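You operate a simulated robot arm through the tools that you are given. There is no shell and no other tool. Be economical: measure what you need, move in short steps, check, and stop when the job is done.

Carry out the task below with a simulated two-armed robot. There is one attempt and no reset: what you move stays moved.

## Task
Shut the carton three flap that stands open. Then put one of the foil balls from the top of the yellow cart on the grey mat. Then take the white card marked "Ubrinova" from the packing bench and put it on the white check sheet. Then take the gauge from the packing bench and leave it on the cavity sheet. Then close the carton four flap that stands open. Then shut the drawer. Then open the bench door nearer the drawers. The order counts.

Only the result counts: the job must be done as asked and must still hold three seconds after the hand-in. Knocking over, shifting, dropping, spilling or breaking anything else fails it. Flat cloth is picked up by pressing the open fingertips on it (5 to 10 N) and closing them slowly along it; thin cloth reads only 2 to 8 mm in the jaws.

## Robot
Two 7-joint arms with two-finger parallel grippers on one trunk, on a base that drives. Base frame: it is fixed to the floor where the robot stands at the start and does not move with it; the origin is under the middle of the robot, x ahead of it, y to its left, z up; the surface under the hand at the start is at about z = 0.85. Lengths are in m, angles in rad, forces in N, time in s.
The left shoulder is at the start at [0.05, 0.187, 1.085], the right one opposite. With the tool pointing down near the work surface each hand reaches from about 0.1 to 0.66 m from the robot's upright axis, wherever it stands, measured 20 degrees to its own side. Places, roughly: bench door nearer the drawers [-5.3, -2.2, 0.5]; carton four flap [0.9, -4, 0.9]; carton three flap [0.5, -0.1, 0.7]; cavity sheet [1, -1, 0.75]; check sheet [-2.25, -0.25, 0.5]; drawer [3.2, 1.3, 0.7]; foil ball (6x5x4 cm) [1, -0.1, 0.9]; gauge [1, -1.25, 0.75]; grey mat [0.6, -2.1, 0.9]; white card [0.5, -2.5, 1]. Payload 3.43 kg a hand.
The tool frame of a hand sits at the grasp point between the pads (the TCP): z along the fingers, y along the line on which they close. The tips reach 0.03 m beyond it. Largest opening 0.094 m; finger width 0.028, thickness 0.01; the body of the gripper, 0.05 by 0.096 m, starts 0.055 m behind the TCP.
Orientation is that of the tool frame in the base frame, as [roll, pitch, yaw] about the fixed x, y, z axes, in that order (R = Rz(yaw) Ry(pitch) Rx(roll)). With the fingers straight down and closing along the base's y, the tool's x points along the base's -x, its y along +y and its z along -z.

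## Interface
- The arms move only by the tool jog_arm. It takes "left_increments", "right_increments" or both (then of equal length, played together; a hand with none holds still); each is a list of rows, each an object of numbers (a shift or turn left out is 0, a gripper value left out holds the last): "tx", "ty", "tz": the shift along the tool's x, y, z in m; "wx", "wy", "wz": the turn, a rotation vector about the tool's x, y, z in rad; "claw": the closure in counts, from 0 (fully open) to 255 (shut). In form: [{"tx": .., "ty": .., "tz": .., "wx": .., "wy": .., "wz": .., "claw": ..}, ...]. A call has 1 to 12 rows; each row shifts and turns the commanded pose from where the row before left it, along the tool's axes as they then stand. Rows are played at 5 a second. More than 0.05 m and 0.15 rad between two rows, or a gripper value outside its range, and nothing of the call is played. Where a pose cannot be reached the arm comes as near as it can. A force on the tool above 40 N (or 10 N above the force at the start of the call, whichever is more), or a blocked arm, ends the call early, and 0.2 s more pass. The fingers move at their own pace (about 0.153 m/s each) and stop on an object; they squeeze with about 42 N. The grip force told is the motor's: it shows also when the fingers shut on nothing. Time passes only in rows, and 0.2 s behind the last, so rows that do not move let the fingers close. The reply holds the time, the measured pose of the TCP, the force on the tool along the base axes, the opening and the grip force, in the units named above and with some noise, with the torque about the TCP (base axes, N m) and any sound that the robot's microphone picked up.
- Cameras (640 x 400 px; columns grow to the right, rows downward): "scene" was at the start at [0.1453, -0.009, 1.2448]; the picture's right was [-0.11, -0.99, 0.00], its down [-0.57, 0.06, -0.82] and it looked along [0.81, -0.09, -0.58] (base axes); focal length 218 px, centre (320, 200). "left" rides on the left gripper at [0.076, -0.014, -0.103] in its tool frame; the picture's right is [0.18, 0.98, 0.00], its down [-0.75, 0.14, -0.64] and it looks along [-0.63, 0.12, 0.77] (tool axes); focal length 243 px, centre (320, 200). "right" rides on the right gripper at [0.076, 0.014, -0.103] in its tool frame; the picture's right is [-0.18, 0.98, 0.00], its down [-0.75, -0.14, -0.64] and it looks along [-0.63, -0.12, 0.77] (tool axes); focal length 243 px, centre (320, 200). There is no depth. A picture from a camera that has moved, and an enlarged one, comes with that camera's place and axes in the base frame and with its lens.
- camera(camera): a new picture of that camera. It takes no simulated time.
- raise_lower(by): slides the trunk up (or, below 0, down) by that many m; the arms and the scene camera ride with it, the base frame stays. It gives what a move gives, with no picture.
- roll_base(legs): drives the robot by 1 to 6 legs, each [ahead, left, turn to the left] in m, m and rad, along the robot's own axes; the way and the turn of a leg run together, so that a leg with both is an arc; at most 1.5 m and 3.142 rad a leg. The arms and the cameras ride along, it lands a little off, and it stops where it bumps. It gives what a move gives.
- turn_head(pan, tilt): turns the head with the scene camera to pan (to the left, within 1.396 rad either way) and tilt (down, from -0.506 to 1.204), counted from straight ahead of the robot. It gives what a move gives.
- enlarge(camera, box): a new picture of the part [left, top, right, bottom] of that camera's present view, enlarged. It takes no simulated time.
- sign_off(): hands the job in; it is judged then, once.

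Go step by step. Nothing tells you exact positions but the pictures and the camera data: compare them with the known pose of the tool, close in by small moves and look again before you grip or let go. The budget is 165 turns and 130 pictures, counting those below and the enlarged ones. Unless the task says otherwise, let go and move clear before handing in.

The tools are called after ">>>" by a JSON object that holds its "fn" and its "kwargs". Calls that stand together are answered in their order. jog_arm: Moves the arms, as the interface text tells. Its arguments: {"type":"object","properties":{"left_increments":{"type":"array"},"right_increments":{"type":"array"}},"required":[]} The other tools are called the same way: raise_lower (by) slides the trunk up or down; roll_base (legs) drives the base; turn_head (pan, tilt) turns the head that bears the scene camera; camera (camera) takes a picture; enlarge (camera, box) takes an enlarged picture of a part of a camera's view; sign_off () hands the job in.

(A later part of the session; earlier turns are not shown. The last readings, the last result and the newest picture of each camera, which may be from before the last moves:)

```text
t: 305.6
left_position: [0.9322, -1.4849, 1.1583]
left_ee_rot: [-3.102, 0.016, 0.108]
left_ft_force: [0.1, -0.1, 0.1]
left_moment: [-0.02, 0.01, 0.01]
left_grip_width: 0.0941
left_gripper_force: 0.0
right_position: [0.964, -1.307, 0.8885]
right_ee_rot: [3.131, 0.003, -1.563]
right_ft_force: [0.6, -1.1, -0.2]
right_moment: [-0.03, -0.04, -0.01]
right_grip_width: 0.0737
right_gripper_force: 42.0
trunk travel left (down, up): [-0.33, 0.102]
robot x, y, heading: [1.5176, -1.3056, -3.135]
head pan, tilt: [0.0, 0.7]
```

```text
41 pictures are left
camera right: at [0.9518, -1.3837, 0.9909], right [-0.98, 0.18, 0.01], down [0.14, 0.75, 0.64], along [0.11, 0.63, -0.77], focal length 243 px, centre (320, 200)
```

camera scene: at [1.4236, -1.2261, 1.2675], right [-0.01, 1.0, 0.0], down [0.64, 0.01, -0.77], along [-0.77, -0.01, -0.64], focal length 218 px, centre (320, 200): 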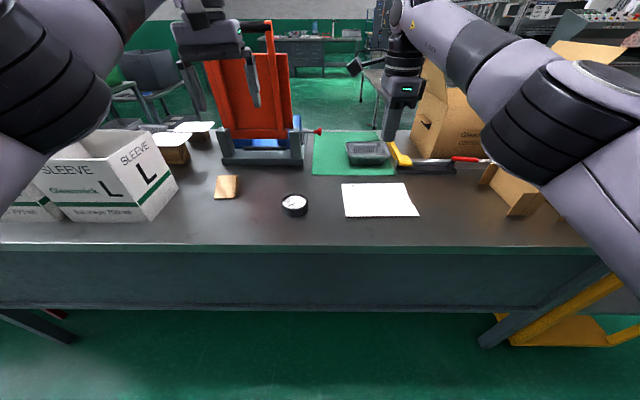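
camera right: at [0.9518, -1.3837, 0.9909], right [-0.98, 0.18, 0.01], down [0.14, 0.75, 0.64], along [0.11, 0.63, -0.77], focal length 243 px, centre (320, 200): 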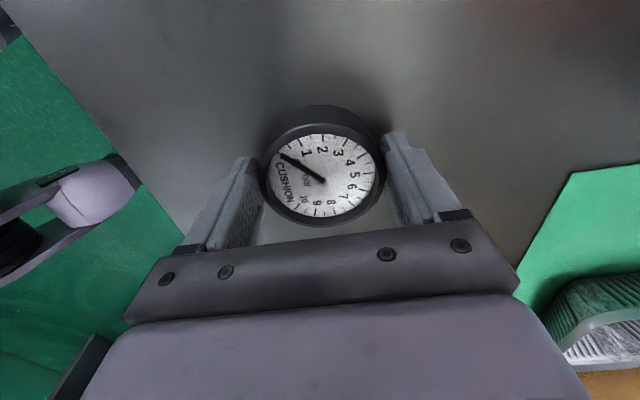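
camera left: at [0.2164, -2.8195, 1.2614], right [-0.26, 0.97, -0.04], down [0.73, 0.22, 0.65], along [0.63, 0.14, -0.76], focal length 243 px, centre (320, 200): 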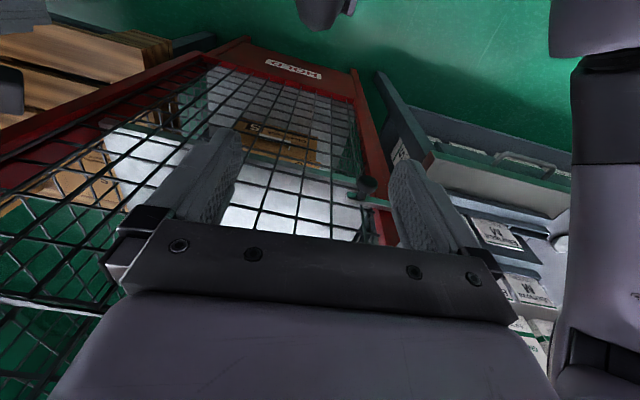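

Gripped (74 mm). I lift, carry it over the cavity sheet and look.

>>> {"fn": "jog_arm", "kwargs": {"right_increments": [{"tz": -0.04}, {"tz": -0.04}, {"tx": -0.045, "ty": 0.01}, {"tx": -0.045, "ty": 0.01}, {"tx": -0.045, "ty": 0.01}, {"tx": -0.045, "ty": 0.01}, {"tx": -0.045}, {"tx": -0.022}]}}

>>> {"fn": "camera", "kwargs": {"camera": "right"}}

>>> {"fn": "enlarge", "kwargs": {"camera": "scene", "box": [280, 110, 480, 250]}}

```text
t: 307.4
left_position: [0.9324, -1.4847, 1.1584]
left_ee_rot: [-3.105, 0.015, 0.109]
left_ft_force: [0.0, -0.5, -0.3]
left_moment: [-0.02, 0.01, 0.0]
left_grip_width: 0.0941
left_gripper_force: 0.1
right_position: [0.9218, -1.0595, 0.9685]
right_ee_rot: [3.131, 0.0, -1.563]
right_ft_force: [0.4, 0.2, -2.7]
right_moment: [-0.01, -0.02, -0.01]
right_grip_width: 0.0739
right_gripper_force: 42.2
trunk travel left (down, up): [-0.33, 0.102]
robot x, y, heading: [1.5171, -1.3066, -3.132]
head pan, tilt: [0.0, 0.7]
```

```text
40 pictures are left
camera right: at [0.9092, -1.1351, 1.0706], right [-0.98, 0.18, 0.01], down [0.14, 0.75, 0.64], along [0.11, 0.63, -0.77], focal length 243 px, centre (320, 200)
```

right: 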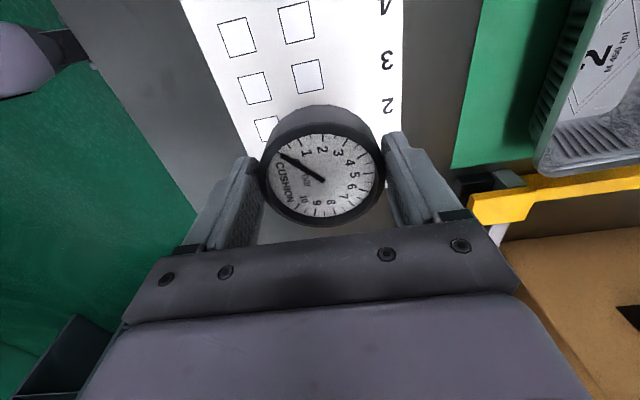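

```text
2.86 times, centred on (380, 180) of scene
camera zoom: at [1.3737, -1.3051, 1.2674], right [-0.01, 1.0, 0.0], down [0.64, 0.0, -0.76], along [-0.76, 0.0, -0.64], focal length 623 px, centre (149, 257)
```

zoom: 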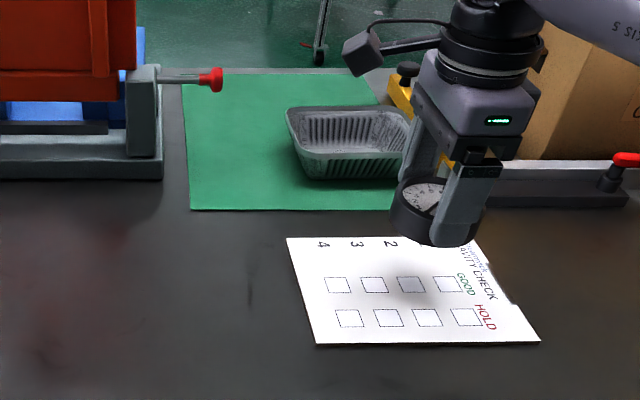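

Over the sheet centre. I lower, release and rise.

>>> {"fn": "jog_arm", "kwargs": {"right_increments": [{"tz": 0.04}, {"tz": 0.025}, {"tz": 0.008}, {"tz": 0.003}, {"tz": 0.002}]}}

```text
t: 308.6
left_position: [0.933, -1.4845, 1.1603]
left_ee_rot: [-3.101, 0.016, 0.11]
left_ft_force: [0.1, 0.3, 0.1]
left_moment: [0.03, -0.01, 0.01]
left_grip_width: 0.0942
left_gripper_force: 0.0
right_position: [0.9211, -1.0602, 0.8951]
right_ee_rot: [3.125, 0.0, -1.567]
right_ft_force: [-1.8, 2.7, 13.0]
right_moment: [0.2, -0.45, 0.11]
right_grip_width: 0.0738
right_gripper_force: 41.9
trunk travel left (down, up): [-0.33, 0.102]
robot x, y, heading: [1.5177, -1.3068, -3.138]
head pan, tilt: [0.0, 0.7]
```

>>> {"fn": "jog_arm", "kwargs": {"right_increments": [{"tz": -0.001}, {"claw": 30}, {"claw": 0}, {}, {"tz": -0.03}, {"tz": -0.05}, {"tz": -0.05}, {"tz": -0.05}]}}

>>> {"fn": "enlarge", "kwargs": {"camera": "scene", "box": [280, 110, 480, 250]}}

```text
t: 310.4
left_position: [0.932, -1.4845, 1.159]
left_ee_rot: [-3.103, 0.014, 0.11]
left_ft_force: [0.6, -0.2, 0.3]
left_moment: [0.03, 0.02, 0.01]
left_grip_width: 0.094
left_gripper_force: 0.0
right_position: [0.9247, -1.0595, 1.0726]
right_ee_rot: [3.131, 0.001, -1.565]
right_ft_force: [-0.1, 0.3, 0.3]
right_moment: [-0.01, 0.04, 0.01]
right_grip_width: 0.094
right_gripper_force: 0.0
trunk travel left (down, up): [-0.33, 0.102]
robot x, y, heading: [1.5155, -1.308, -3.138]
head pan, tilt: [0.0, 0.7]
```

```text
2.86 times, centred on (380, 180) of scene
camera zoom: at [1.3742, -1.3057, 1.2674], right [-0.01, 1.0, 0.0], down [0.64, 0.0, -0.77], along [-0.77, 0.0, -0.64], focal length 623 px, centre (149, 257)
```

zoom: 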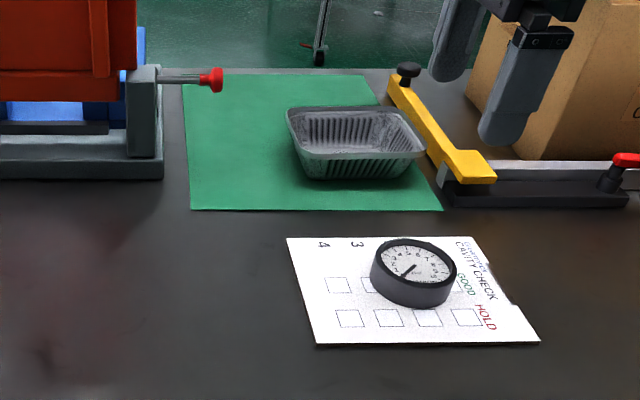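

Gauge is on the sheet. Next carton four: I back off and strafe left to y ≈ -3.8, facing -x.

>>> {"fn": "roll_base", "kwargs": {"legs": [[-0.6, 0, 0], [0, 1.4, 0], [0, 1.2, 0]]}}

>>> {"fn": "turn_head", "kwargs": {"pan": 0, "tilt": 0.45}}

>>> {"fn": "camera", "kwargs": {"camera": "scene"}}

```text
t: 336.5
left_position: [1.5724, -4.1021, 1.1595]
left_ee_rot: [-3.102, 0.013, 0.112]
left_ft_force: [1.1, -0.9, 0.3]
left_moment: [-0.02, -0.02, -0.01]
left_grip_width: 0.0936
left_gripper_force: 0.0
right_position: [1.5619, -3.6769, 1.0722]
right_ee_rot: [3.132, 0.002, -1.56]
right_ft_force: [-0.3, -0.8, -0.1]
right_moment: [-0.03, 0.02, -0.02]
right_grip_width: 0.0939
right_gripper_force: 0.0
trunk travel left (down, up): [-0.33, 0.102]
robot x, y, heading: [2.1562, -3.9179, -3.131]
head pan, tilt: [0.0, 0.7]
```

```text
t: 337.2
left_position: [1.5719, -4.1017, 1.1596]
left_ee_rot: [-3.103, 0.015, 0.113]
left_ft_force: [-0.4, 1.2, -0.6]
left_moment: [0.02, 0.03, 0.01]
left_grip_width: 0.094
left_gripper_force: 0.1
right_position: [1.5625, -3.6773, 1.0717]
right_ee_rot: [3.131, 0.001, -1.561]
right_ft_force: [0.1, -0.4, 0.0]
right_moment: [0.03, 0.02, 0.01]
right_grip_width: 0.094
right_gripper_force: 0.0
trunk travel left (down, up): [-0.33, 0.102]
robot x, y, heading: [2.1595, -3.9209, -3.132]
head pan, tilt: [0.0, 0.45]
```

```text
37 pictures are left
camera scene: at [2.0061, -3.9212, 1.2895], right [-0.01, 1.0, 0.0], down [0.44, 0.0, -0.9], along [-0.9, -0.01, -0.44], focal length 218 px, centre (320, 200)
```

scene: 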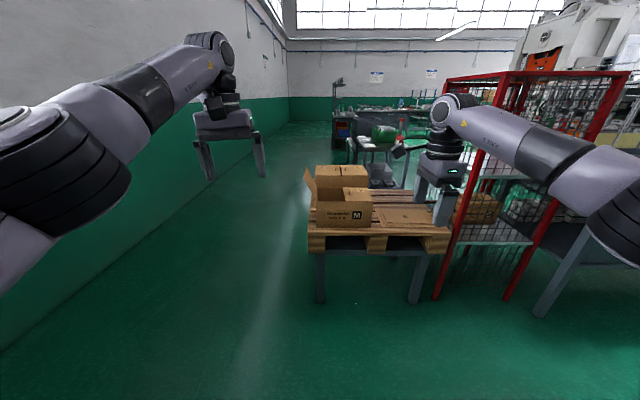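

>>> {"fn": "enlarge", "kwargs": {"camera": "scene", "box": [280, 150, 460, 260]}}

```text
3.56 times, centred on (370, 205) of scene
camera zoom: at [2.0061, -3.9212, 1.2895], right [-0.01, 1.0, 0.0], down [0.44, 0.0, -0.9], along [-0.9, -0.01, -0.44], focal length 775 px, centre (142, 182)
```

zoom: 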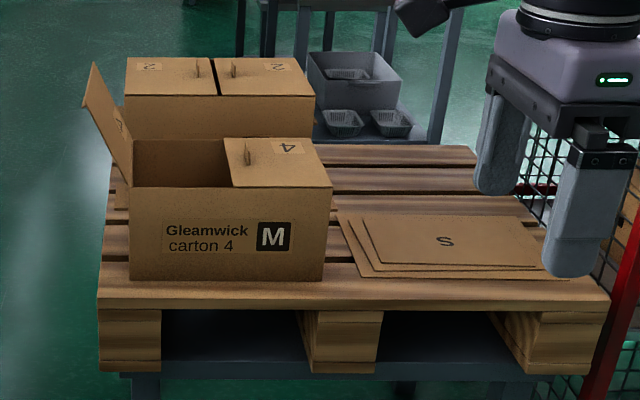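

Carton four: its left flap stands open, tilted outward (hinge y ≈ -3.95, z ≈ 0.756, top edge y ≈ -4.02, z ≈ 0.89; x 0.74–0.93). I drive up so that the left hand comes down outside the flap.

>>> {"fn": "roll_base", "kwargs": {"legs": [[0.72, 0.06, -0.008]]}}

>>> {"fn": "raise_lower", "kwargs": {"by": -0.12}}

>>> {"fn": "turn_head", "kwargs": {"pan": 0, "tilt": 0.75}}

>>> {"fn": "camera", "kwargs": {"camera": "scene"}}

>>> {"fn": "camera", "kwargs": {"camera": "left"}}

```text
t: 341.2
left_position: [0.8486, -4.1601, 1.1595]
left_ee_rot: [-3.104, 0.014, 0.104]
left_ft_force: [0.1, 0.6, -0.3]
left_moment: [-0.01, -0.01, 0.03]
left_grip_width: 0.0941
left_gripper_force: 0.0
right_position: [0.8421, -3.7355, 1.0723]
right_ee_rot: [3.13, 0.004, -1.569]
right_ft_force: [0.0, 0.3, 0.6]
right_moment: [-0.01, 0.01, 0.0]
right_grip_width: 0.094
right_gripper_force: 0.1
trunk travel left (down, up): [-0.33, 0.102]
robot x, y, heading: [1.433, -3.9829, -3.14]
head pan, tilt: [0.0, 0.45]
```

```text
t: 342.7
left_position: [0.8485, -4.1614, 1.0401]
left_ee_rot: [-3.103, 0.015, 0.104]
left_ft_force: [0.4, 0.8, -0.2]
left_moment: [-0.03, -0.01, 0.04]
left_grip_width: 0.094
left_gripper_force: 0.0
right_position: [0.8422, -3.735, 0.9538]
right_ee_rot: [3.13, 0.003, -1.569]
right_ft_force: [-0.3, -1.0, 0.6]
right_moment: [0.0, 0.01, 0.01]
right_grip_width: 0.0939
right_gripper_force: 0.0
trunk travel left (down, up): [-0.21, 0.222]
robot x, y, heading: [1.4346, -3.9862, -3.146]
head pan, tilt: [0.0, 0.45]
```

```text
t: 343.5
left_position: [0.8486, -4.1602, 1.0386]
left_ee_rot: [-3.102, 0.014, 0.105]
left_ft_force: [-0.1, 0.6, 0.2]
left_moment: [-0.06, 0.0, 0.0]
left_grip_width: 0.0941
left_gripper_force: 0.1
right_position: [0.8433, -3.7358, 0.9526]
right_ee_rot: [3.131, 0.003, -1.568]
right_ft_force: [-0.3, 0.2, -0.2]
right_moment: [0.01, 0.0, 0.02]
right_grip_width: 0.0942
right_gripper_force: 0.1
trunk travel left (down, up): [-0.21, 0.222]
robot x, y, heading: [1.4357, -3.9867, -3.141]
head pan, tilt: [0.0, 0.75]
```

```text
35 pictures are left
camera scene: at [1.2929, -3.9836, 1.1432], right [0.0, 1.0, 0.0], down [0.68, 0.0, -0.73], along [-0.73, 0.0, -0.68], focal length 218 px, centre (320, 200)
```

scene: 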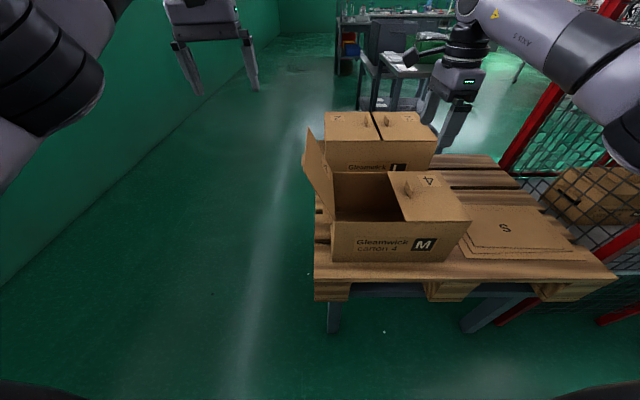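

```text
34 pictures are left
camera left: at [0.9236, -4.1417, 1.1405], right [0.28, -0.96, -0.04], down [-0.72, -0.24, 0.65], along [-0.63, -0.15, -0.76], focal length 243 px, centre (320, 200)
```

left: 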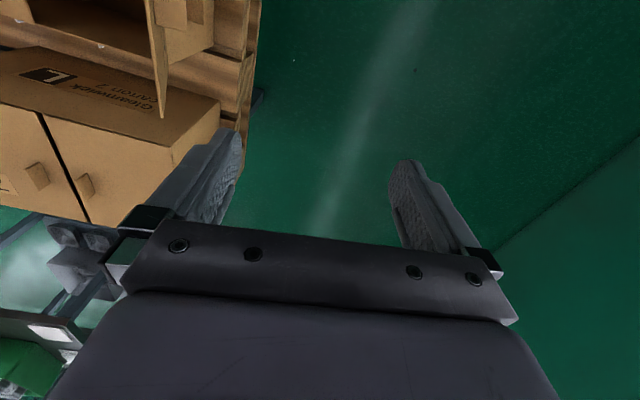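

Geometry confirmed (carton x 0.75–0.95, hinge y -3.951, z 0.753). I close the left fingers, go down outside the flap, and push it over toward +y.

>>> {"fn": "jog_arm", "kwargs": {"left_increments": [{"tz": 0.045, "claw": 255}, {"tz": 0.045}, {"tz": 0.045}, {"tz": 0.045}, {"tz": 0.01}, {"ty": -0.04}, {"ty": -0.04}, {"ty": -0.04}, {"ty": -0.03}]}}

>>> {"fn": "camera", "kwargs": {"camera": "scene"}}

```text
t: 345.5
left_position: [0.8352, -4.0233, 0.8551]
left_ee_rot: [-3.101, 0.014, 0.101]
left_ft_force: [-0.4, 0.0, -0.5]
left_moment: [0.03, 0.01, 0.03]
left_grip_width: 0.0
left_gripper_force: 33.1
left hand out of reach, approached as far as the arm can: row 9
right_position: [0.8417, -3.7354, 0.9517]
right_ee_rot: [3.13, 0.003, -1.568]
right_ft_force: [0.0, -0.2, -0.2]
right_moment: [0.03, -0.02, -0.02]
right_grip_width: 0.094
right_gripper_force: 0.0
trunk travel left (down, up): [-0.21, 0.222]
robot x, y, heading: [1.433, -3.9879, -3.145]
head pan, tilt: [0.0, 0.75]
```

```text
33 pictures are left
camera scene: at [1.2928, -3.984, 1.1431], right [0.0, 1.0, 0.0], down [0.68, 0.0, -0.73], along [-0.73, 0.0, -0.68], focal length 218 px, centre (320, 200)
```

scene: 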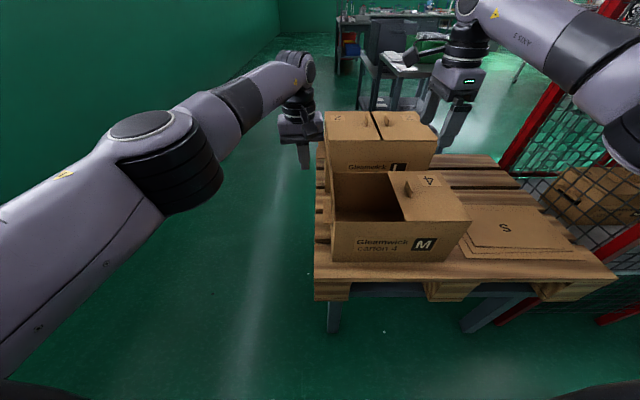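

>>> {"fn": "enlarge", "kwargs": {"camera": "scene", "box": [260, 90, 440, 270]}}

```text
2.22 times, centred on (350, 180) of scene
camera zoom: at [1.2928, -3.984, 1.1431], right [0.0, 1.0, 0.0], down [0.68, 0.0, -0.73], along [-0.73, 0.0, -0.68], focal length 484 px, centre (253, 244)
```

zoom: 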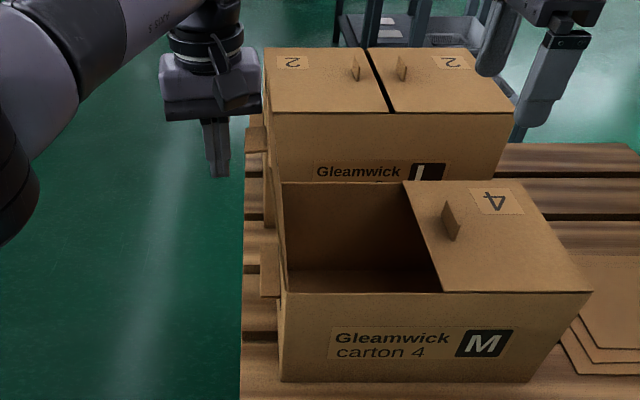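

>>> {"fn": "camera", "kwargs": {"camera": "left"}}

>>> {"fn": "enlarge", "kwargs": {"camera": "scene", "box": [300, 120, 400, 270]}}

```text
31 pictures are left
camera left: at [0.9094, -4.0053, 0.9558], right [0.28, -0.96, -0.04], down [-0.72, -0.24, 0.65], along [-0.63, -0.15, -0.76], focal length 243 px, centre (320, 200)
```

left: 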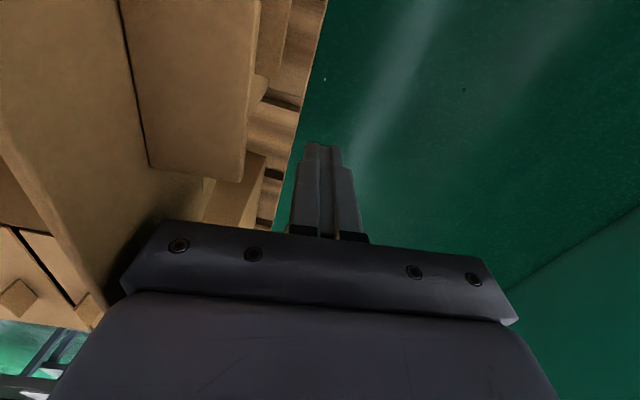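

```text
2.67 times, centred on (350, 195) of scene
camera zoom: at [1.2928, -3.984, 1.1431], right [0.0, 1.0, 0.0], down [0.68, 0.0, -0.73], along [-0.73, 0.0, -0.68], focal length 581 px, centre (240, 213)
```

zoom: 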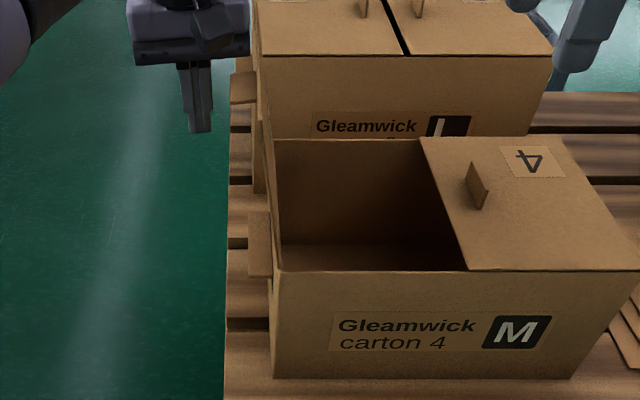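

The flap now stands upright against the gripper's body (seen edge-on from here). The arm is near its lateral limit, so I push on by strafing the base to the right.

>>> {"fn": "roll_base", "kwargs": {"legs": [[0, -0.12, 0]]}}

>>> {"fn": "enlarge", "kwargs": {"camera": "scene", "box": [240, 80, 420, 270]}}

```text
t: 347.2
left_position: [0.8332, -3.9054, 0.854]
left_ee_rot: [-3.102, 0.015, 0.107]
left_ft_force: [-0.4, -0.3, 0.0]
left_moment: [0.02, 0.0, 0.0]
left_grip_width: 0.0
left_gripper_force: 32.7
right_position: [0.8417, -3.6164, 0.9518]
right_ee_rot: [3.131, 0.001, -1.566]
right_ft_force: [-0.6, 0.6, 0.0]
right_moment: [0.01, 0.03, 0.03]
right_grip_width: 0.094
right_gripper_force: 0.1
trunk travel left (down, up): [-0.21, 0.222]
robot x, y, heading: [1.4371, -3.8674, -3.134]
head pan, tilt: [0.0, 0.75]
```

```text
2.11 times, centred on (330, 175) of scene
camera zoom: at [1.2927, -3.8641, 1.1432], right [0.0, 1.0, 0.0], down [0.68, 0.0, -0.73], along [-0.73, 0.0, -0.68], focal length 459 px, centre (299, 253)
```

zoom: 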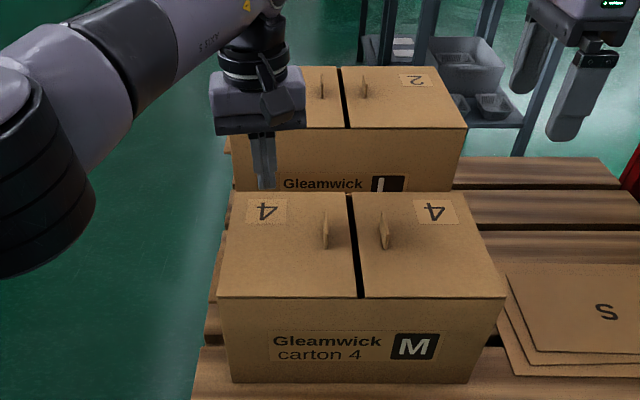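

Carton four is closed. I raise the left hand, back off and head for the drawer at (3.2, 1.3).

>>> {"fn": "jog_arm", "kwargs": {"left_increments": [{"tz": -0.05}, {"tz": -0.05}, {"tz": -0.05}, {"tz": -0.05}]}}

>>> {"fn": "roll_base", "kwargs": {"legs": [[-0.75, 0, 0], [0, -1.45, 0], [0, -1.45, 0], [0, 0, -2.0]]}}

>>> {"fn": "turn_head", "kwargs": {"pan": 0, "tilt": 0.4}}

>>> {"fn": "camera", "kwargs": {"camera": "scene"}}

```text
t: 348.2
left_position: [0.8762, -3.9298, 1.0422]
left_ee_rot: [-3.101, 0.015, 0.105]
left_ft_force: [0.4, -0.8, 0.4]
left_moment: [0.0, 0.0, 0.0]
left_grip_width: 0.0
left_gripper_force: 32.6
left hand out of reach, approached as far as the arm can: row 1, 2, 3, 4
right_position: [0.8427, -3.6165, 0.9535]
right_ee_rot: [3.132, 0.003, -1.567]
right_ft_force: [-0.2, -0.5, 0.6]
right_moment: [0.02, 0.02, 0.01]
right_grip_width: 0.0942
right_gripper_force: 0.0
trunk travel left (down, up): [-0.21, 0.222]
robot x, y, heading: [1.4413, -3.8637, -3.14]
head pan, tilt: [0.0, 0.75]
```

```text
t: 381.9
left_position: [2.2897, -0.4387, 1.0399]
left_ee_rot: [-3.104, 0.015, -1.884]
left_ft_force: [-1.0, 0.5, -0.2]
left_moment: [0.02, -0.03, -0.02]
left_grip_width: 0.0
left_gripper_force: 33.2
right_position: [2.5907, -0.5357, 0.9522]
right_ee_rot: [3.132, 0.003, 2.726]
right_ft_force: [-0.4, 0.0, -0.5]
right_moment: [-0.01, -0.04, 0.02]
right_grip_width: 0.094
right_gripper_force: 0.1
trunk travel left (down, up): [-0.21, 0.222]
robot x, y, heading: [2.1205, -0.9759, 1.156]
head pan, tilt: [0.0, 0.75]
```

```text
t: 382.7
left_position: [2.2903, -0.4391, 1.0411]
left_ee_rot: [-3.103, 0.013, -1.881]
left_ft_force: [0.1, -0.5, 1.6]
left_moment: [-0.01, 0.0, 0.0]
left_grip_width: 0.0002
left_gripper_force: 32.2
right_position: [2.5907, -0.5351, 0.9511]
right_ee_rot: [3.132, 0.002, 2.726]
right_ft_force: [0.5, 0.4, 0.0]
right_moment: [0.0, -0.02, 0.0]
right_grip_width: 0.0937
right_gripper_force: 0.1
trunk travel left (down, up): [-0.21, 0.222]
robot x, y, heading: [2.1222, -0.9762, 1.153]
head pan, tilt: [0.0, 0.4]
```

```text
28 pictures are left
camera scene: at [2.1836, -0.8374, 1.1742], right [0.91, -0.4, 0.0], down [-0.16, -0.36, -0.92], along [0.37, 0.84, -0.39], focal length 218 px, centre (320, 200)
```

scene: 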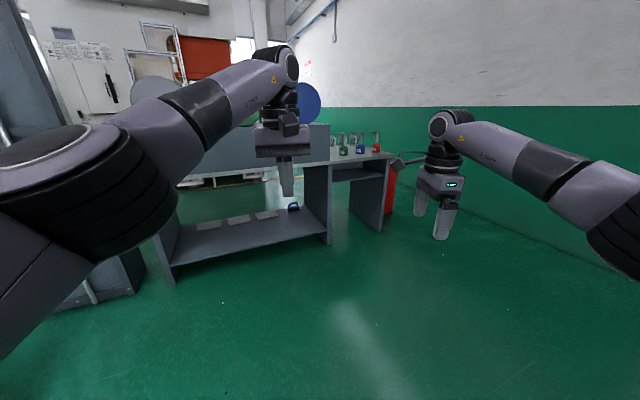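

>>> {"fn": "enlarge", "kwargs": {"camera": "scene", "box": [280, 110, 420, 250]}}

```text
2.86 times, centred on (350, 180) of scene
camera zoom: at [2.1836, -0.8374, 1.1742], right [0.91, -0.4, 0.0], down [-0.16, -0.36, -0.92], along [0.37, 0.84, -0.39], focal length 623 px, centre (234, 257)
```

zoom: 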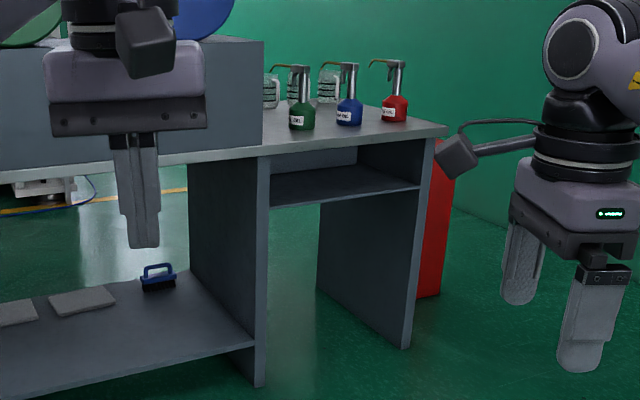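

The drawer bay is open from this side; the drawer is pulled out on the north side (y > 1.2). I go round the bench's east end: raise the trunk, face west, back to x ≈ 4.36 and look at the gap.

>>> {"fn": "raise_lower", "kwargs": {"by": 0.15}}

>>> {"fn": "roll_base", "kwargs": {"legs": [[0, 0, 1.988], [-1.4, 0, 0], [-0.84, 0, 0]]}}

>>> {"fn": "turn_head", "kwargs": {"pan": -1.2, "tilt": 0.5}}

>>> {"fn": "camera", "kwargs": {"camera": "scene"}}

```text
t: 384.5
left_position: [2.2897, -0.4402, 1.1909]
left_ee_rot: [-3.103, 0.014, -1.884]
left_ft_force: [-0.1, 0.4, -0.4]
left_moment: [-0.02, -0.01, -0.02]
left_grip_width: 0.0
left_gripper_force: 32.9
right_position: [2.5913, -0.5365, 1.101]
right_ee_rot: [3.13, 0.002, 2.727]
right_ft_force: [-0.5, -0.1, 0.3]
right_moment: [0.0, -0.03, 0.0]
right_grip_width: 0.0941
right_gripper_force: 0.1
trunk travel left (down, up): [-0.36, 0.072]
robot x, y, heading: [2.1206, -0.9752, 1.151]
head pan, tilt: [0.0, 0.4]
```

```text
t: 400.2
left_position: [3.7947, -1.0391, 1.191]
left_ee_rot: [-3.101, 0.013, 0.112]
left_ft_force: [-0.8, -0.7, -0.2]
left_moment: [0.0, 0.01, 0.02]
left_grip_width: 0.0002
left_gripper_force: 33.4
right_position: [3.7588, -0.7272, 1.1023]
right_ee_rot: [3.131, 0.003, -1.559]
right_ft_force: [0.5, 0.0, 0.3]
right_moment: [-0.01, -0.01, 0.01]
right_grip_width: 0.094
right_gripper_force: 0.0
trunk travel left (down, up): [-0.36, 0.072]
robot x, y, heading: [4.3528, -0.9725, -3.13]
head pan, tilt: [0.0, 0.4]
```

```text
t: 401.6
left_position: [3.7945, -1.0398, 1.1907]
left_ee_rot: [-3.101, 0.013, 0.115]
left_ft_force: [0.1, 0.1, -1.2]
left_moment: [0.03, -0.01, 0.01]
left_grip_width: 0.0
left_gripper_force: 33.4
right_position: [3.7585, -0.7267, 1.102]
right_ee_rot: [3.13, 0.0, -1.56]
right_ft_force: [-0.5, -0.2, -0.6]
right_moment: [-0.01, 0.0, -0.01]
right_grip_width: 0.0939
right_gripper_force: 0.0
trunk travel left (down, up): [-0.36, 0.072]
robot x, y, heading: [4.3546, -0.9705, -3.134]
head pan, tilt: [-1.201, 0.499]
```

```text
26 pictures are left
camera scene: at [4.2596, -0.886, 1.3151], right [0.93, 0.37, 0.0], down [0.18, -0.44, -0.88], along [-0.33, 0.82, -0.48], focal length 218 px, centre (320, 200)
```

scene: 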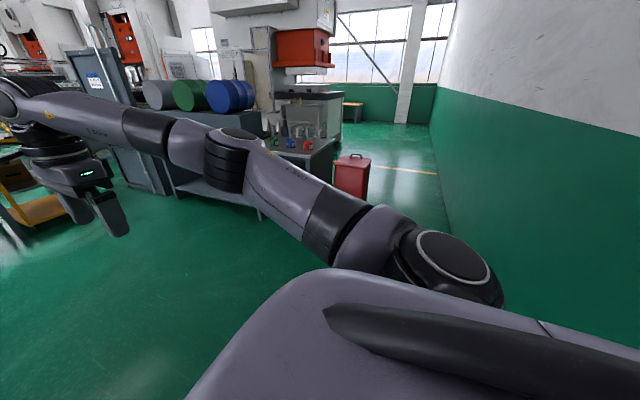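

Gap between bin (x ≤ 3.9) and wall (x ≈ 4.77) is fine for strafing. I strafe right past it and look.

>>> {"fn": "roll_base", "kwargs": {"legs": [[0, -1.4, 0], [0, -1.4, 0], [0, -0.6, 0]]}}

>>> {"fn": "turn_head", "kwargs": {"pan": 0.4, "tilt": 0.5}}

>>> {"fn": "camera", "kwargs": {"camera": "scene"}}

```text
t: 431.7
left_position: [3.8078, 2.3976, 1.1912]
left_ee_rot: [-3.105, 0.014, 0.087]
left_ft_force: [1.0, -0.1, -0.5]
left_moment: [0.0, -0.01, 0.01]
left_grip_width: 0.0001
left_gripper_force: 33.2
right_position: [3.7795, 2.7106, 1.1021]
right_ee_rot: [3.131, 0.001, -1.588]
right_ft_force: [0.2, 0.6, -0.1]
right_moment: [0.02, -0.01, 0.0]
right_grip_width: 0.0937
right_gripper_force: 0.1
trunk travel left (down, up): [-0.36, 0.072]
robot x, y, heading: [4.3691, 2.4489, 3.129]
head pan, tilt: [-1.201, 0.499]
```

```text
t: 433.4
left_position: [3.8064, 2.3969, 1.1911]
left_ee_rot: [-3.102, 0.013, 0.086]
left_ft_force: [0.2, 1.4, -0.4]
left_moment: [-0.02, 0.01, -0.03]
left_grip_width: 0.0
left_gripper_force: 32.8
right_position: [3.7788, 2.7113, 1.1019]
right_ee_rot: [3.132, 0.001, -1.585]
right_ft_force: [0.4, -0.2, -0.1]
right_moment: [0.0, 0.01, 0.04]
right_grip_width: 0.0937
right_gripper_force: 0.1
trunk travel left (down, up): [-0.36, 0.072]
robot x, y, heading: [4.3697, 2.4509, 3.124]
head pan, tilt: [0.4, 0.499]
```

```text
25 pictures are left
camera scene: at [4.2238, 2.4196, 1.3151], right [-0.37, 0.93, 0.0], down [0.44, 0.18, -0.88], along [-0.81, -0.33, -0.48], focal length 218 px, centre (320, 200)
```

scene: 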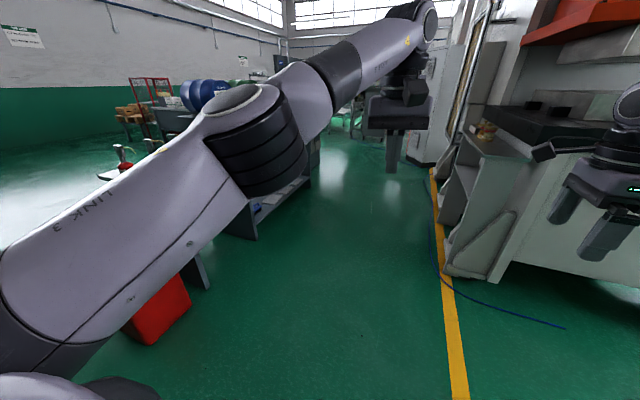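

Aisle between the bench and the machine is about 1.3 m wide. I move into it and turn to face the bench (south).

>>> {"fn": "roll_base", "kwargs": {"legs": [[0, 0.15, 0], [0.9, 0, 0.01], [0, 0, 1.57]]}}

>>> {"fn": "turn_head", "kwargs": {"pan": -0.1, "tilt": 0.7}}

>>> {"fn": "camera", "kwargs": {"camera": "scene"}}

```text
t: 443.4
left_position: [3.4911, 1.7537, 1.1911]
left_ee_rot: [-3.102, 0.014, 1.619]
left_ft_force: [-0.1, -0.7, 0.4]
left_moment: [0.0, 0.0, 0.0]
left_grip_width: 0.0
left_gripper_force: 32.9
right_position: [3.1765, 1.7365, 1.1022]
right_ee_rot: [3.131, 0.001, -0.053]
right_ft_force: [0.1, 0.8, 0.7]
right_moment: [0.01, 0.03, -0.02]
right_grip_width: 0.094
right_gripper_force: 0.0
trunk travel left (down, up): [-0.36, 0.072]
robot x, y, heading: [3.4579, 2.3183, -1.624]
head pan, tilt: [0.4, 0.499]
```

```text
t: 444.4
left_position: [3.4907, 1.7535, 1.1913]
left_ee_rot: [-3.102, 0.013, 1.62]
left_ft_force: [0.5, 0.2, 0.0]
left_moment: [0.0, -0.02, -0.01]
left_grip_width: 0.0
left_gripper_force: 33.8
right_position: [3.176, 1.7376, 1.1013]
right_ee_rot: [3.131, 0.001, -0.055]
right_ft_force: [-0.2, 0.0, 0.4]
right_moment: [0.03, -0.01, -0.01]
right_grip_width: 0.0939
right_gripper_force: 0.1
trunk travel left (down, up): [-0.36, 0.072]
robot x, y, heading: [3.4603, 2.3155, -1.63]
head pan, tilt: [-0.099, 0.7]
```

```text
24 pictures are left
camera scene: at [3.4408, 2.173, 1.2974], right [-0.99, 0.15, 0.0], down [0.1, 0.64, -0.77], along [-0.12, -0.76, -0.64], focal length 218 px, centre (320, 200)
```

scene: 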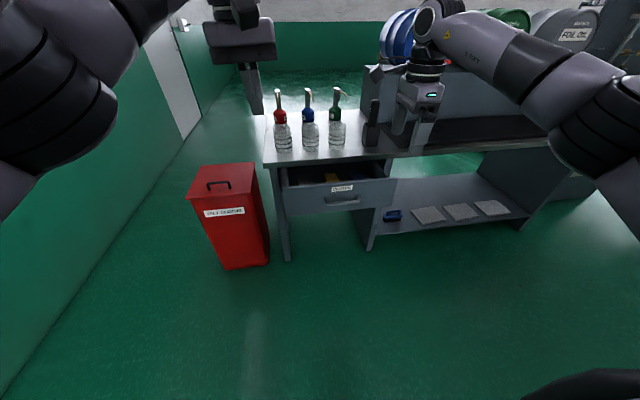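

The drawer is open by ~0.13 m, front panel at about (3.24, 1.47), z 0.62–0.79. I shut the right fingers, point them forward and lower the trunk to push the panel above its handle.

>>> {"fn": "roll_base", "kwargs": {"legs": [[-0.1, 0.08, 0.058]]}}

>>> {"fn": "jog_arm", "kwargs": {"right_increments": [{"wx": -0.149, "claw": 255}, {"wx": -0.149}, {"wx": -0.149}, {"wx": -0.149}, {"wx": -0.149}, {"wx": -0.149}, {"wx": -0.149}, {"wx": -0.149}, {"wx": -0.149}, {"wx": -0.149}]}}

>>> {"fn": "raise_lower", "kwargs": {"by": -0.33}}

>>> {"fn": "camera", "kwargs": {"camera": "scene"}}

```text
t: 445.7
left_position: [3.6053, 1.8532, 1.1907]
left_ee_rot: [-3.102, 0.015, 1.679]
left_ft_force: [0.8, 0.2, -0.5]
left_moment: [-0.01, 0.02, -0.01]
left_grip_width: 0.0
left_gripper_force: 32.9
right_position: [3.2919, 1.8201, 1.1022]
right_ee_rot: [3.131, 0.002, 0.001]
right_ft_force: [0.5, 0.7, 0.3]
right_moment: [0.0, 0.0, 0.0]
right_grip_width: 0.0939
right_gripper_force: 0.0
trunk travel left (down, up): [-0.36, 0.072]
robot x, y, heading: [3.5393, 2.4119, -1.565]
head pan, tilt: [-0.099, 0.7]
```

```text
t: 447.9
left_position: [3.6045, 1.8524, 1.1907]
left_ee_rot: [-3.103, 0.014, 1.678]
left_ft_force: [0.5, -0.2, -1.0]
left_moment: [0.01, 0.03, 0.02]
left_grip_width: 0.0
left_gripper_force: 32.9
right_position: [3.2948, 1.8197, 1.1053]
right_ee_rot: [1.812, 0.006, 0.017]
right_ft_force: [0.0, 0.3, 0.1]
right_moment: [0.01, -0.04, 0.01]
right_grip_width: 0.0
right_gripper_force: 32.7
right hand out of reach, approached as far as the arm can: row 9, 10
trunk travel left (down, up): [-0.36, 0.072]
robot x, y, heading: [3.5416, 2.4145, -1.57]
head pan, tilt: [-0.099, 0.7]
```

```text
t: 451.2
left_position: [3.6063, 1.8526, 0.8615]
left_ee_rot: [-3.1, 0.014, 1.676]
left_ft_force: [0.5, -0.9, -0.4]
left_moment: [-0.01, 0.01, 0.01]
left_grip_width: 0.0
left_gripper_force: 32.8
right_position: [3.2953, 1.8182, 0.7757]
right_ee_rot: [1.812, 0.007, 0.014]
right_ft_force: [-0.3, -0.2, 0.1]
right_moment: [0.0, 0.0, -0.03]
right_grip_width: 0.0001
right_gripper_force: 32.7
trunk travel left (down, up): [-0.03, 0.402]
robot x, y, heading: [3.5383, 2.4088, -1.565]
head pan, tilt: [-0.099, 0.7]
```

```text
23 pictures are left
camera scene: at [3.5309, 2.2691, 0.9675], right [-1.0, 0.1, 0.0], down [0.06, 0.64, -0.76], along [-0.07, -0.76, -0.64], focal length 218 px, centre (320, 200)
```

scene: 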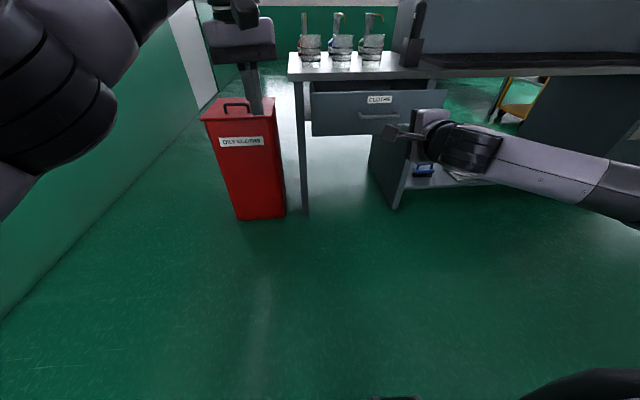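

Drawer centre confirmed (3.234, 1.474, 0.70). I line the fingertips up with it, raise the left hand over the bin, and drive forward.

>>> {"fn": "jog_arm", "kwargs": {"right_increments": [{"tx": -0.03}, {"tx": -0.03}, {"ty": -0.02}], "left_increments": [{"tz": -0.05}, {"tz": -0.05}, {"tz": -0.04}]}}

>>> {"fn": "roll_base", "kwargs": {"legs": [[0.27, 0, 0]]}}

>>> {"fn": "camera", "kwargs": {"camera": "scene"}}

```text
t: 452.0
left_position: [3.6102, 1.9054, 0.9461]
left_ee_rot: [-3.101, 0.016, 1.676]
left_ft_force: [-0.6, -0.9, 0.9]
left_moment: [0.0, 0.0, 0.0]
left_grip_width: 0.0001
left_gripper_force: 32.5
left hand out of reach, approached as far as the arm can: row 1, 2, 3
right_position: [3.2337, 1.824, 0.7575]
right_ee_rot: [1.812, 0.007, 0.015]
right_ft_force: [0.2, 0.4, 0.1]
right_moment: [-0.02, 0.03, -0.01]
right_grip_width: 0.0
right_gripper_force: 33.1
trunk travel left (down, up): [-0.03, 0.402]
robot x, y, heading: [3.5391, 2.4104, -1.566]
head pan, tilt: [-0.099, 0.7]
```

```text
t: 453.9
left_position: [3.6154, 1.6376, 0.9471]
left_ee_rot: [-3.101, 0.018, 1.682]
left_ft_force: [1.3, 0.0, -0.3]
left_moment: [0.01, 0.0, 0.01]
left_grip_width: 0.0001
left_gripper_force: 33.3
right_position: [3.2398, 1.5526, 0.7559]
right_ee_rot: [1.812, 0.006, 0.021]
right_ft_force: [0.4, 0.3, -0.2]
right_moment: [0.0, -0.01, -0.03]
right_grip_width: 0.0
right_gripper_force: 33.0
trunk travel left (down, up): [-0.03, 0.402]
robot x, y, heading: [3.5446, 2.1442, -1.566]
head pan, tilt: [-0.099, 0.7]
```

```text
22 pictures are left
camera scene: at [3.5333, 2.0012, 0.9674], right [-1.0, 0.09, 0.0], down [0.06, 0.64, -0.77], along [-0.07, -0.76, -0.64], focal length 218 px, centre (320, 200)
```

scene: 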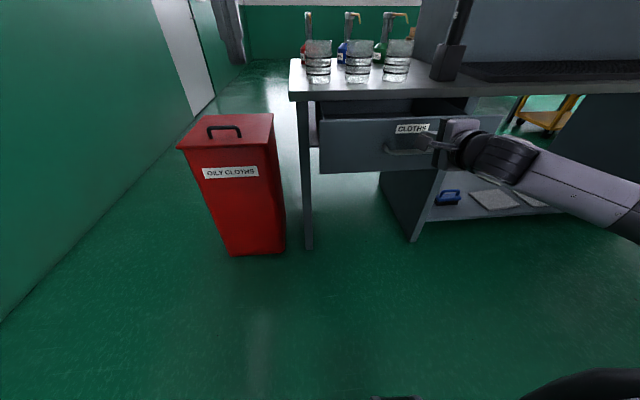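

Fingertips face the label just above the handle. I push forward with the arm.

>>> {"fn": "jog_arm", "kwargs": {"right_increments": [{"tz": 0.025, "ty": 0.006}, {"tz": 0.025, "ty": 0.006}, {"tz": 0.02, "ty": 0.005}, {"tz": 0.02, "ty": 0.005}, {"tz": 0.02, "ty": 0.005}, {"tz": 0.02, "ty": 0.005}, {"tz": 0.02, "ty": 0.005}]}}

>>> {"fn": "enlarge", "kwargs": {"camera": "scene", "box": [280, 40, 540, 220]}}

```text
t: 455.5
left_position: [3.6161, 1.6369, 0.9471]
left_ee_rot: [-3.101, 0.015, 1.684]
left_ft_force: [-1.3, -0.1, -0.2]
left_moment: [0.01, -0.01, -0.01]
left_grip_width: 0.0
left_gripper_force: 33.5
right_position: [3.2427, 1.3973, 0.7593]
right_ee_rot: [1.811, 0.007, 0.023]
right_ft_force: [0.4, -0.4, 0.4]
right_moment: [0.0, 0.0, 0.01]
right_grip_width: 0.0
right_gripper_force: 33.1
trunk travel left (down, up): [-0.03, 0.402]
robot x, y, heading: [3.5395, 2.1497, -1.56]
head pan, tilt: [-0.099, 0.7]
```

```text
2.22 times, centred on (410, 130) of scene
camera zoom: at [3.5334, 2.0011, 0.9674], right [-1.0, 0.09, 0.0], down [0.06, 0.64, -0.76], along [-0.07, -0.76, -0.64], focal length 484 px, centre (120, 356)
```

zoom: 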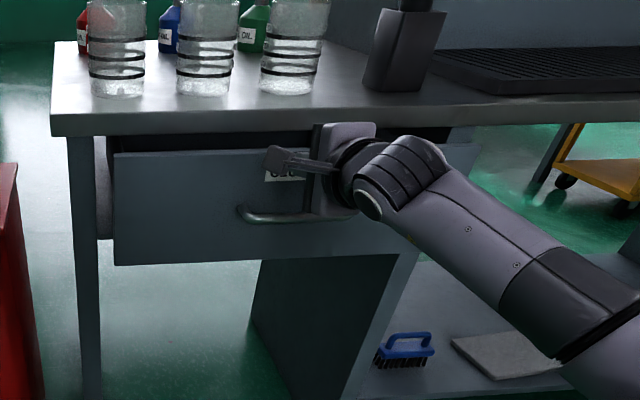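

The drawer has moved in; I continue until it stops.

>>> {"fn": "jog_arm", "kwargs": {"right_increments": [{"tz": 0.015, "ty": 0.0035}, {"tz": 0.01, "ty": 0.0025}, {"tz": 0.01, "ty": 0.0025}]}}

>>> {"fn": "enlarge", "kwargs": {"camera": "scene", "box": [280, 40, 540, 220]}}

```text
t: 456.3
left_position: [3.6162, 1.6371, 0.9469]
left_ee_rot: [-3.101, 0.016, 1.683]
left_ft_force: [0.3, 0.0, 0.2]
left_moment: [-0.03, 0.0, -0.03]
left_grip_width: 0.0002
left_gripper_force: 32.4
right_position: [3.2429, 1.3621, 0.758]
right_ee_rot: [1.811, 0.008, 0.024]
right_ft_force: [0.1, 0.6, 1.2]
right_moment: [-0.06, 0.01, -0.02]
right_grip_width: 0.0
right_gripper_force: 32.8
trunk travel left (down, up): [-0.03, 0.402]
robot x, y, heading: [3.54, 2.1458, -1.559]
head pan, tilt: [-0.099, 0.7]
```

```text
2.22 times, centred on (410, 130) of scene
camera zoom: at [3.5333, 2.0013, 0.9674], right [-1.0, 0.09, 0.0], down [0.06, 0.64, -0.77], along [-0.07, -0.76, -0.64], focal length 484 px, centre (120, 356)
```

zoom: 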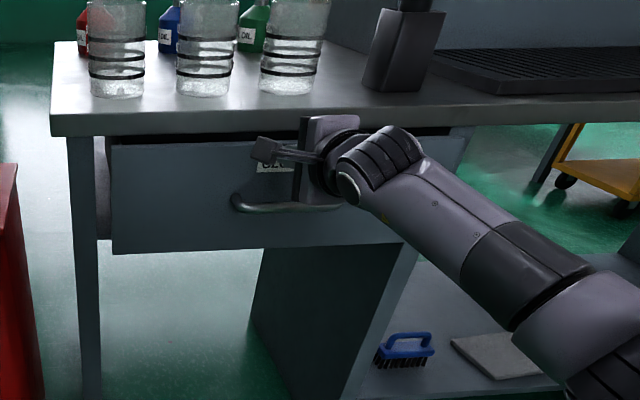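

>>> {"fn": "roll_base", "kwargs": {"legs": [[0.05, 0, 0]]}}

>>> {"fn": "enlarge", "kwargs": {"camera": "scene", "box": [280, 20, 540, 200]}}

```text
t: 457.3
left_position: [3.6153, 1.5888, 0.9473]
left_ee_rot: [-3.101, 0.015, 1.681]
left_ft_force: [0.1, -0.7, -0.7]
left_moment: [-0.03, -0.02, -0.01]
left_grip_width: 0.0
left_gripper_force: 33.0
right_position: [3.243, 1.3144, 0.7569]
right_ee_rot: [1.814, 0.005, 0.02]
right_ft_force: [0.4, 8.8, 1.2]
right_moment: [-0.03, 0.02, -0.07]
right_grip_width: 0.0
right_gripper_force: 33.0
trunk travel left (down, up): [-0.03, 0.402]
robot x, y, heading: [3.5411, 2.0962, -1.557]
head pan, tilt: [-0.099, 0.7]
stopped in leg 1: the force on the tool passed its limit at 104 N (the readings are from after the stop); the commanded pose is now the measured one
```

```text
2.22 times, centred on (410, 110) of scene
camera zoom: at [3.5338, 1.9528, 0.9676], right [-1.0, 0.09, 0.0], down [0.06, 0.64, -0.77], along [-0.07, -0.76, -0.64], focal length 484 px, centre (120, 400)
```

zoom: 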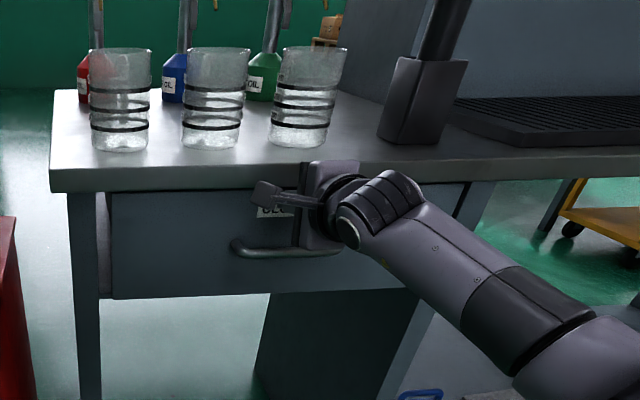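

The drawer hit its stop; bottles stand. I back away, raise the trunk, and check.

>>> {"fn": "roll_base", "kwargs": {"legs": [[-0.3, 0, 0]]}}

>>> {"fn": "enlarge", "kwargs": {"camera": "scene", "box": [280, 40, 540, 220]}}

>>> {"fn": "raise_lower", "kwargs": {"by": 0.33}}

>>> {"fn": "jog_arm", "kwargs": {"right_increments": [{"wx": 0.149}, {"wx": 0.149}, {"wx": 0.149}, {"wx": 0.149}, {"wx": 0.149}, {"wx": 0.149}, {"wx": 0.149}, {"wx": 0.149}, {"wx": 0.14}]}}

```text
t: 459.4
left_position: [3.6126, 1.884, 0.9467]
left_ee_rot: [-3.101, 0.013, 1.687]
left_ft_force: [-0.2, -0.1, 0.3]
left_moment: [0.02, -0.01, 0.0]
left_grip_width: 0.0001
left_gripper_force: 32.9
right_position: [3.2427, 1.6102, 0.7567]
right_ee_rot: [1.816, 0.005, 0.022]
right_ft_force: [0.1, -0.6, -0.5]
right_moment: [0.01, 0.01, -0.02]
right_grip_width: 0.0
right_gripper_force: 32.9
trunk travel left (down, up): [-0.03, 0.402]
robot x, y, heading: [3.54, 2.3896, -1.558]
head pan, tilt: [-0.099, 0.7]
```

```text
2.22 times, centred on (410, 130) of scene
camera zoom: at [3.5312, 2.2482, 0.9674], right [-1.0, 0.09, 0.0], down [0.06, 0.64, -0.76], along [-0.07, -0.76, -0.64], focal length 484 px, centre (120, 356)
```

zoom: 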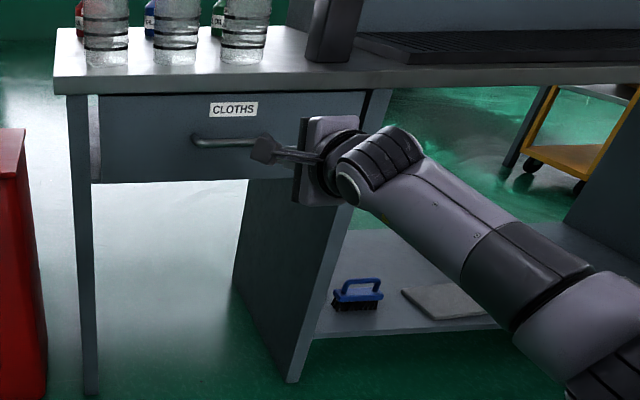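

```text
t: 462.6
left_position: [3.6141, 1.8843, 1.2782]
left_ee_rot: [-3.101, 0.012, 1.688]
left_ft_force: [0.3, -0.2, 0.0]
left_moment: [0.03, -0.02, 0.0]
left_grip_width: 0.0002
left_gripper_force: 33.4
right_position: [3.2431, 1.609, 1.0854]
right_ee_rot: [1.818, 0.004, 0.024]
right_ft_force: [-0.1, -0.1, 0.7]
right_moment: [0.0, -0.02, -0.01]
right_grip_width: 0.0002
right_gripper_force: 33.0
trunk travel left (down, up): [-0.36, 0.072]
robot x, y, heading: [3.54, 2.3916, -1.561]
head pan, tilt: [-0.099, 0.7]
```

```text
t: 464.6
left_position: [3.6146, 1.8835, 1.2757]
left_ee_rot: [-3.102, 0.017, 1.688]
left_ft_force: [-0.1, 0.2, -0.1]
left_moment: [-0.01, -0.03, 0.0]
left_grip_width: 0.0002
left_gripper_force: 33.2
right_position: [3.2469, 1.7298, 1.0405]
right_ee_rot: [2.953, 0.006, 0.027]
right_ft_force: [0.4, -0.1, -0.3]
right_moment: [0.01, 0.0, 0.02]
right_grip_width: 0.0
right_gripper_force: 33.5
right hand out of reach, approached as far as the arm can: row 4, 5, 6, 7, 8, 9
trunk travel left (down, up): [-0.36, 0.072]
robot x, y, heading: [3.5363, 2.3929, -1.562]
head pan, tilt: [-0.099, 0.7]
```

The drawer is flush. Now the bench door at (-5.3, -2.2): I turn west in the aisle and look along it.

>>> {"fn": "roll_base", "kwargs": {"legs": [[0, 0, -1.575]]}}

>>> {"fn": "turn_head", "kwargs": {"pan": 0.1, "tilt": 0.35}}

>>> {"fn": "camera", "kwargs": {"camera": "scene"}}

```text
t: 468.8
left_position: [3.0327, 2.3089, 1.2769]
left_ee_rot: [-3.103, 0.014, 0.129]
left_ft_force: [-1.0, 0.6, -0.4]
left_moment: [0.02, -0.01, 0.02]
left_grip_width: 0.0
left_gripper_force: 32.9
right_position: [2.8728, 2.6747, 1.0405]
right_ee_rot: [2.951, 0.005, -1.531]
right_ft_force: [-0.1, -0.7, 0.1]
right_moment: [0.0, -0.01, -0.01]
right_grip_width: 0.0001
right_gripper_force: 33.2
trunk travel left (down, up): [-0.36, 0.072]
robot x, y, heading: [3.5344, 2.389, -3.112]
head pan, tilt: [-0.099, 0.7]
```

```text
t: 469.6
left_position: [3.0313, 2.3089, 1.2755]
left_ee_rot: [-3.101, 0.013, 0.131]
left_ft_force: [0.4, 0.4, -0.5]
left_moment: [-0.02, 0.03, -0.01]
left_grip_width: 0.0001
left_gripper_force: 33.3
right_position: [2.8737, 2.6728, 1.0396]
right_ee_rot: [2.951, 0.004, -1.533]
right_ft_force: [-0.1, 0.5, 0.3]
right_moment: [0.03, -0.01, 0.0]
right_grip_width: 0.0003
right_gripper_force: 33.1
trunk travel left (down, up): [-0.36, 0.072]
robot x, y, heading: [3.5378, 2.3918, -3.116]
head pan, tilt: [0.099, 0.351]
```

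```text
17 pictures are left
camera scene: at [3.3871, 2.3782, 1.3287], right [-0.12, 0.99, 0.0], down [0.34, 0.04, -0.94], along [-0.93, -0.12, -0.34], focal length 218 px, centre (320, 200)
```

scene: 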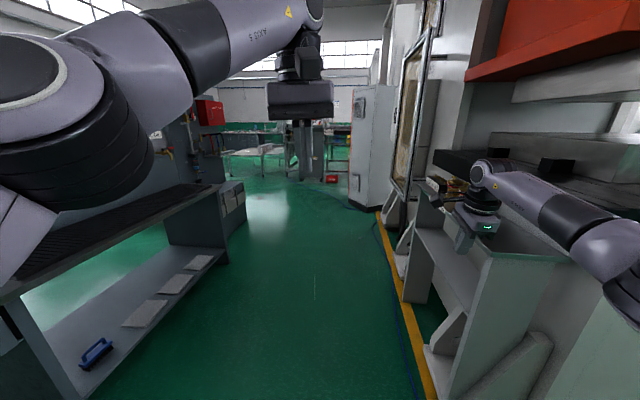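

Aisle ahead is clear. I shift left to its middle and drive west 2.2 m.

>>> {"fn": "roll_base", "kwargs": {"legs": [[0, 0.3, -0.027], [1.1, 0, 0], [1.1, 0, 0]]}}

>>> {"fn": "camera", "kwargs": {"camera": "scene"}}

```text
t: 483.4
left_position: [0.8235, 2.0239, 1.2763]
left_ee_rot: [-3.102, 0.013, 0.105]
left_ft_force: [-0.6, -0.4, 0.1]
left_moment: [0.0, 0.02, -0.03]
left_grip_width: 0.0
left_gripper_force: 33.2
right_position: [0.6727, 2.3941, 1.0392]
right_ee_rot: [2.952, 0.005, -1.56]
right_ft_force: [0.0, -0.5, -0.3]
right_moment: [0.02, -0.01, 0.01]
right_grip_width: 0.0
right_gripper_force: 33.0
trunk travel left (down, up): [-0.36, 0.072]
robot x, y, heading: [1.329, 2.095, -3.142]
head pan, tilt: [0.099, 0.351]
```

```text
16 pictures are left
camera scene: at [1.1787, 2.0856, 1.3288], right [-0.1, 0.99, 0.0], down [0.34, 0.03, -0.94], along [-0.93, -0.09, -0.34], focal length 218 px, centre (320, 200)
```

scene: 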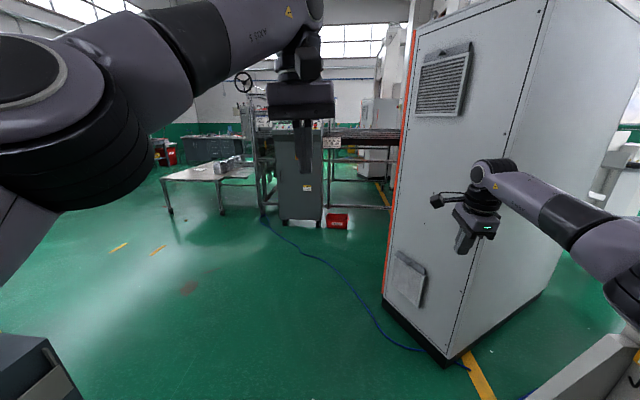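

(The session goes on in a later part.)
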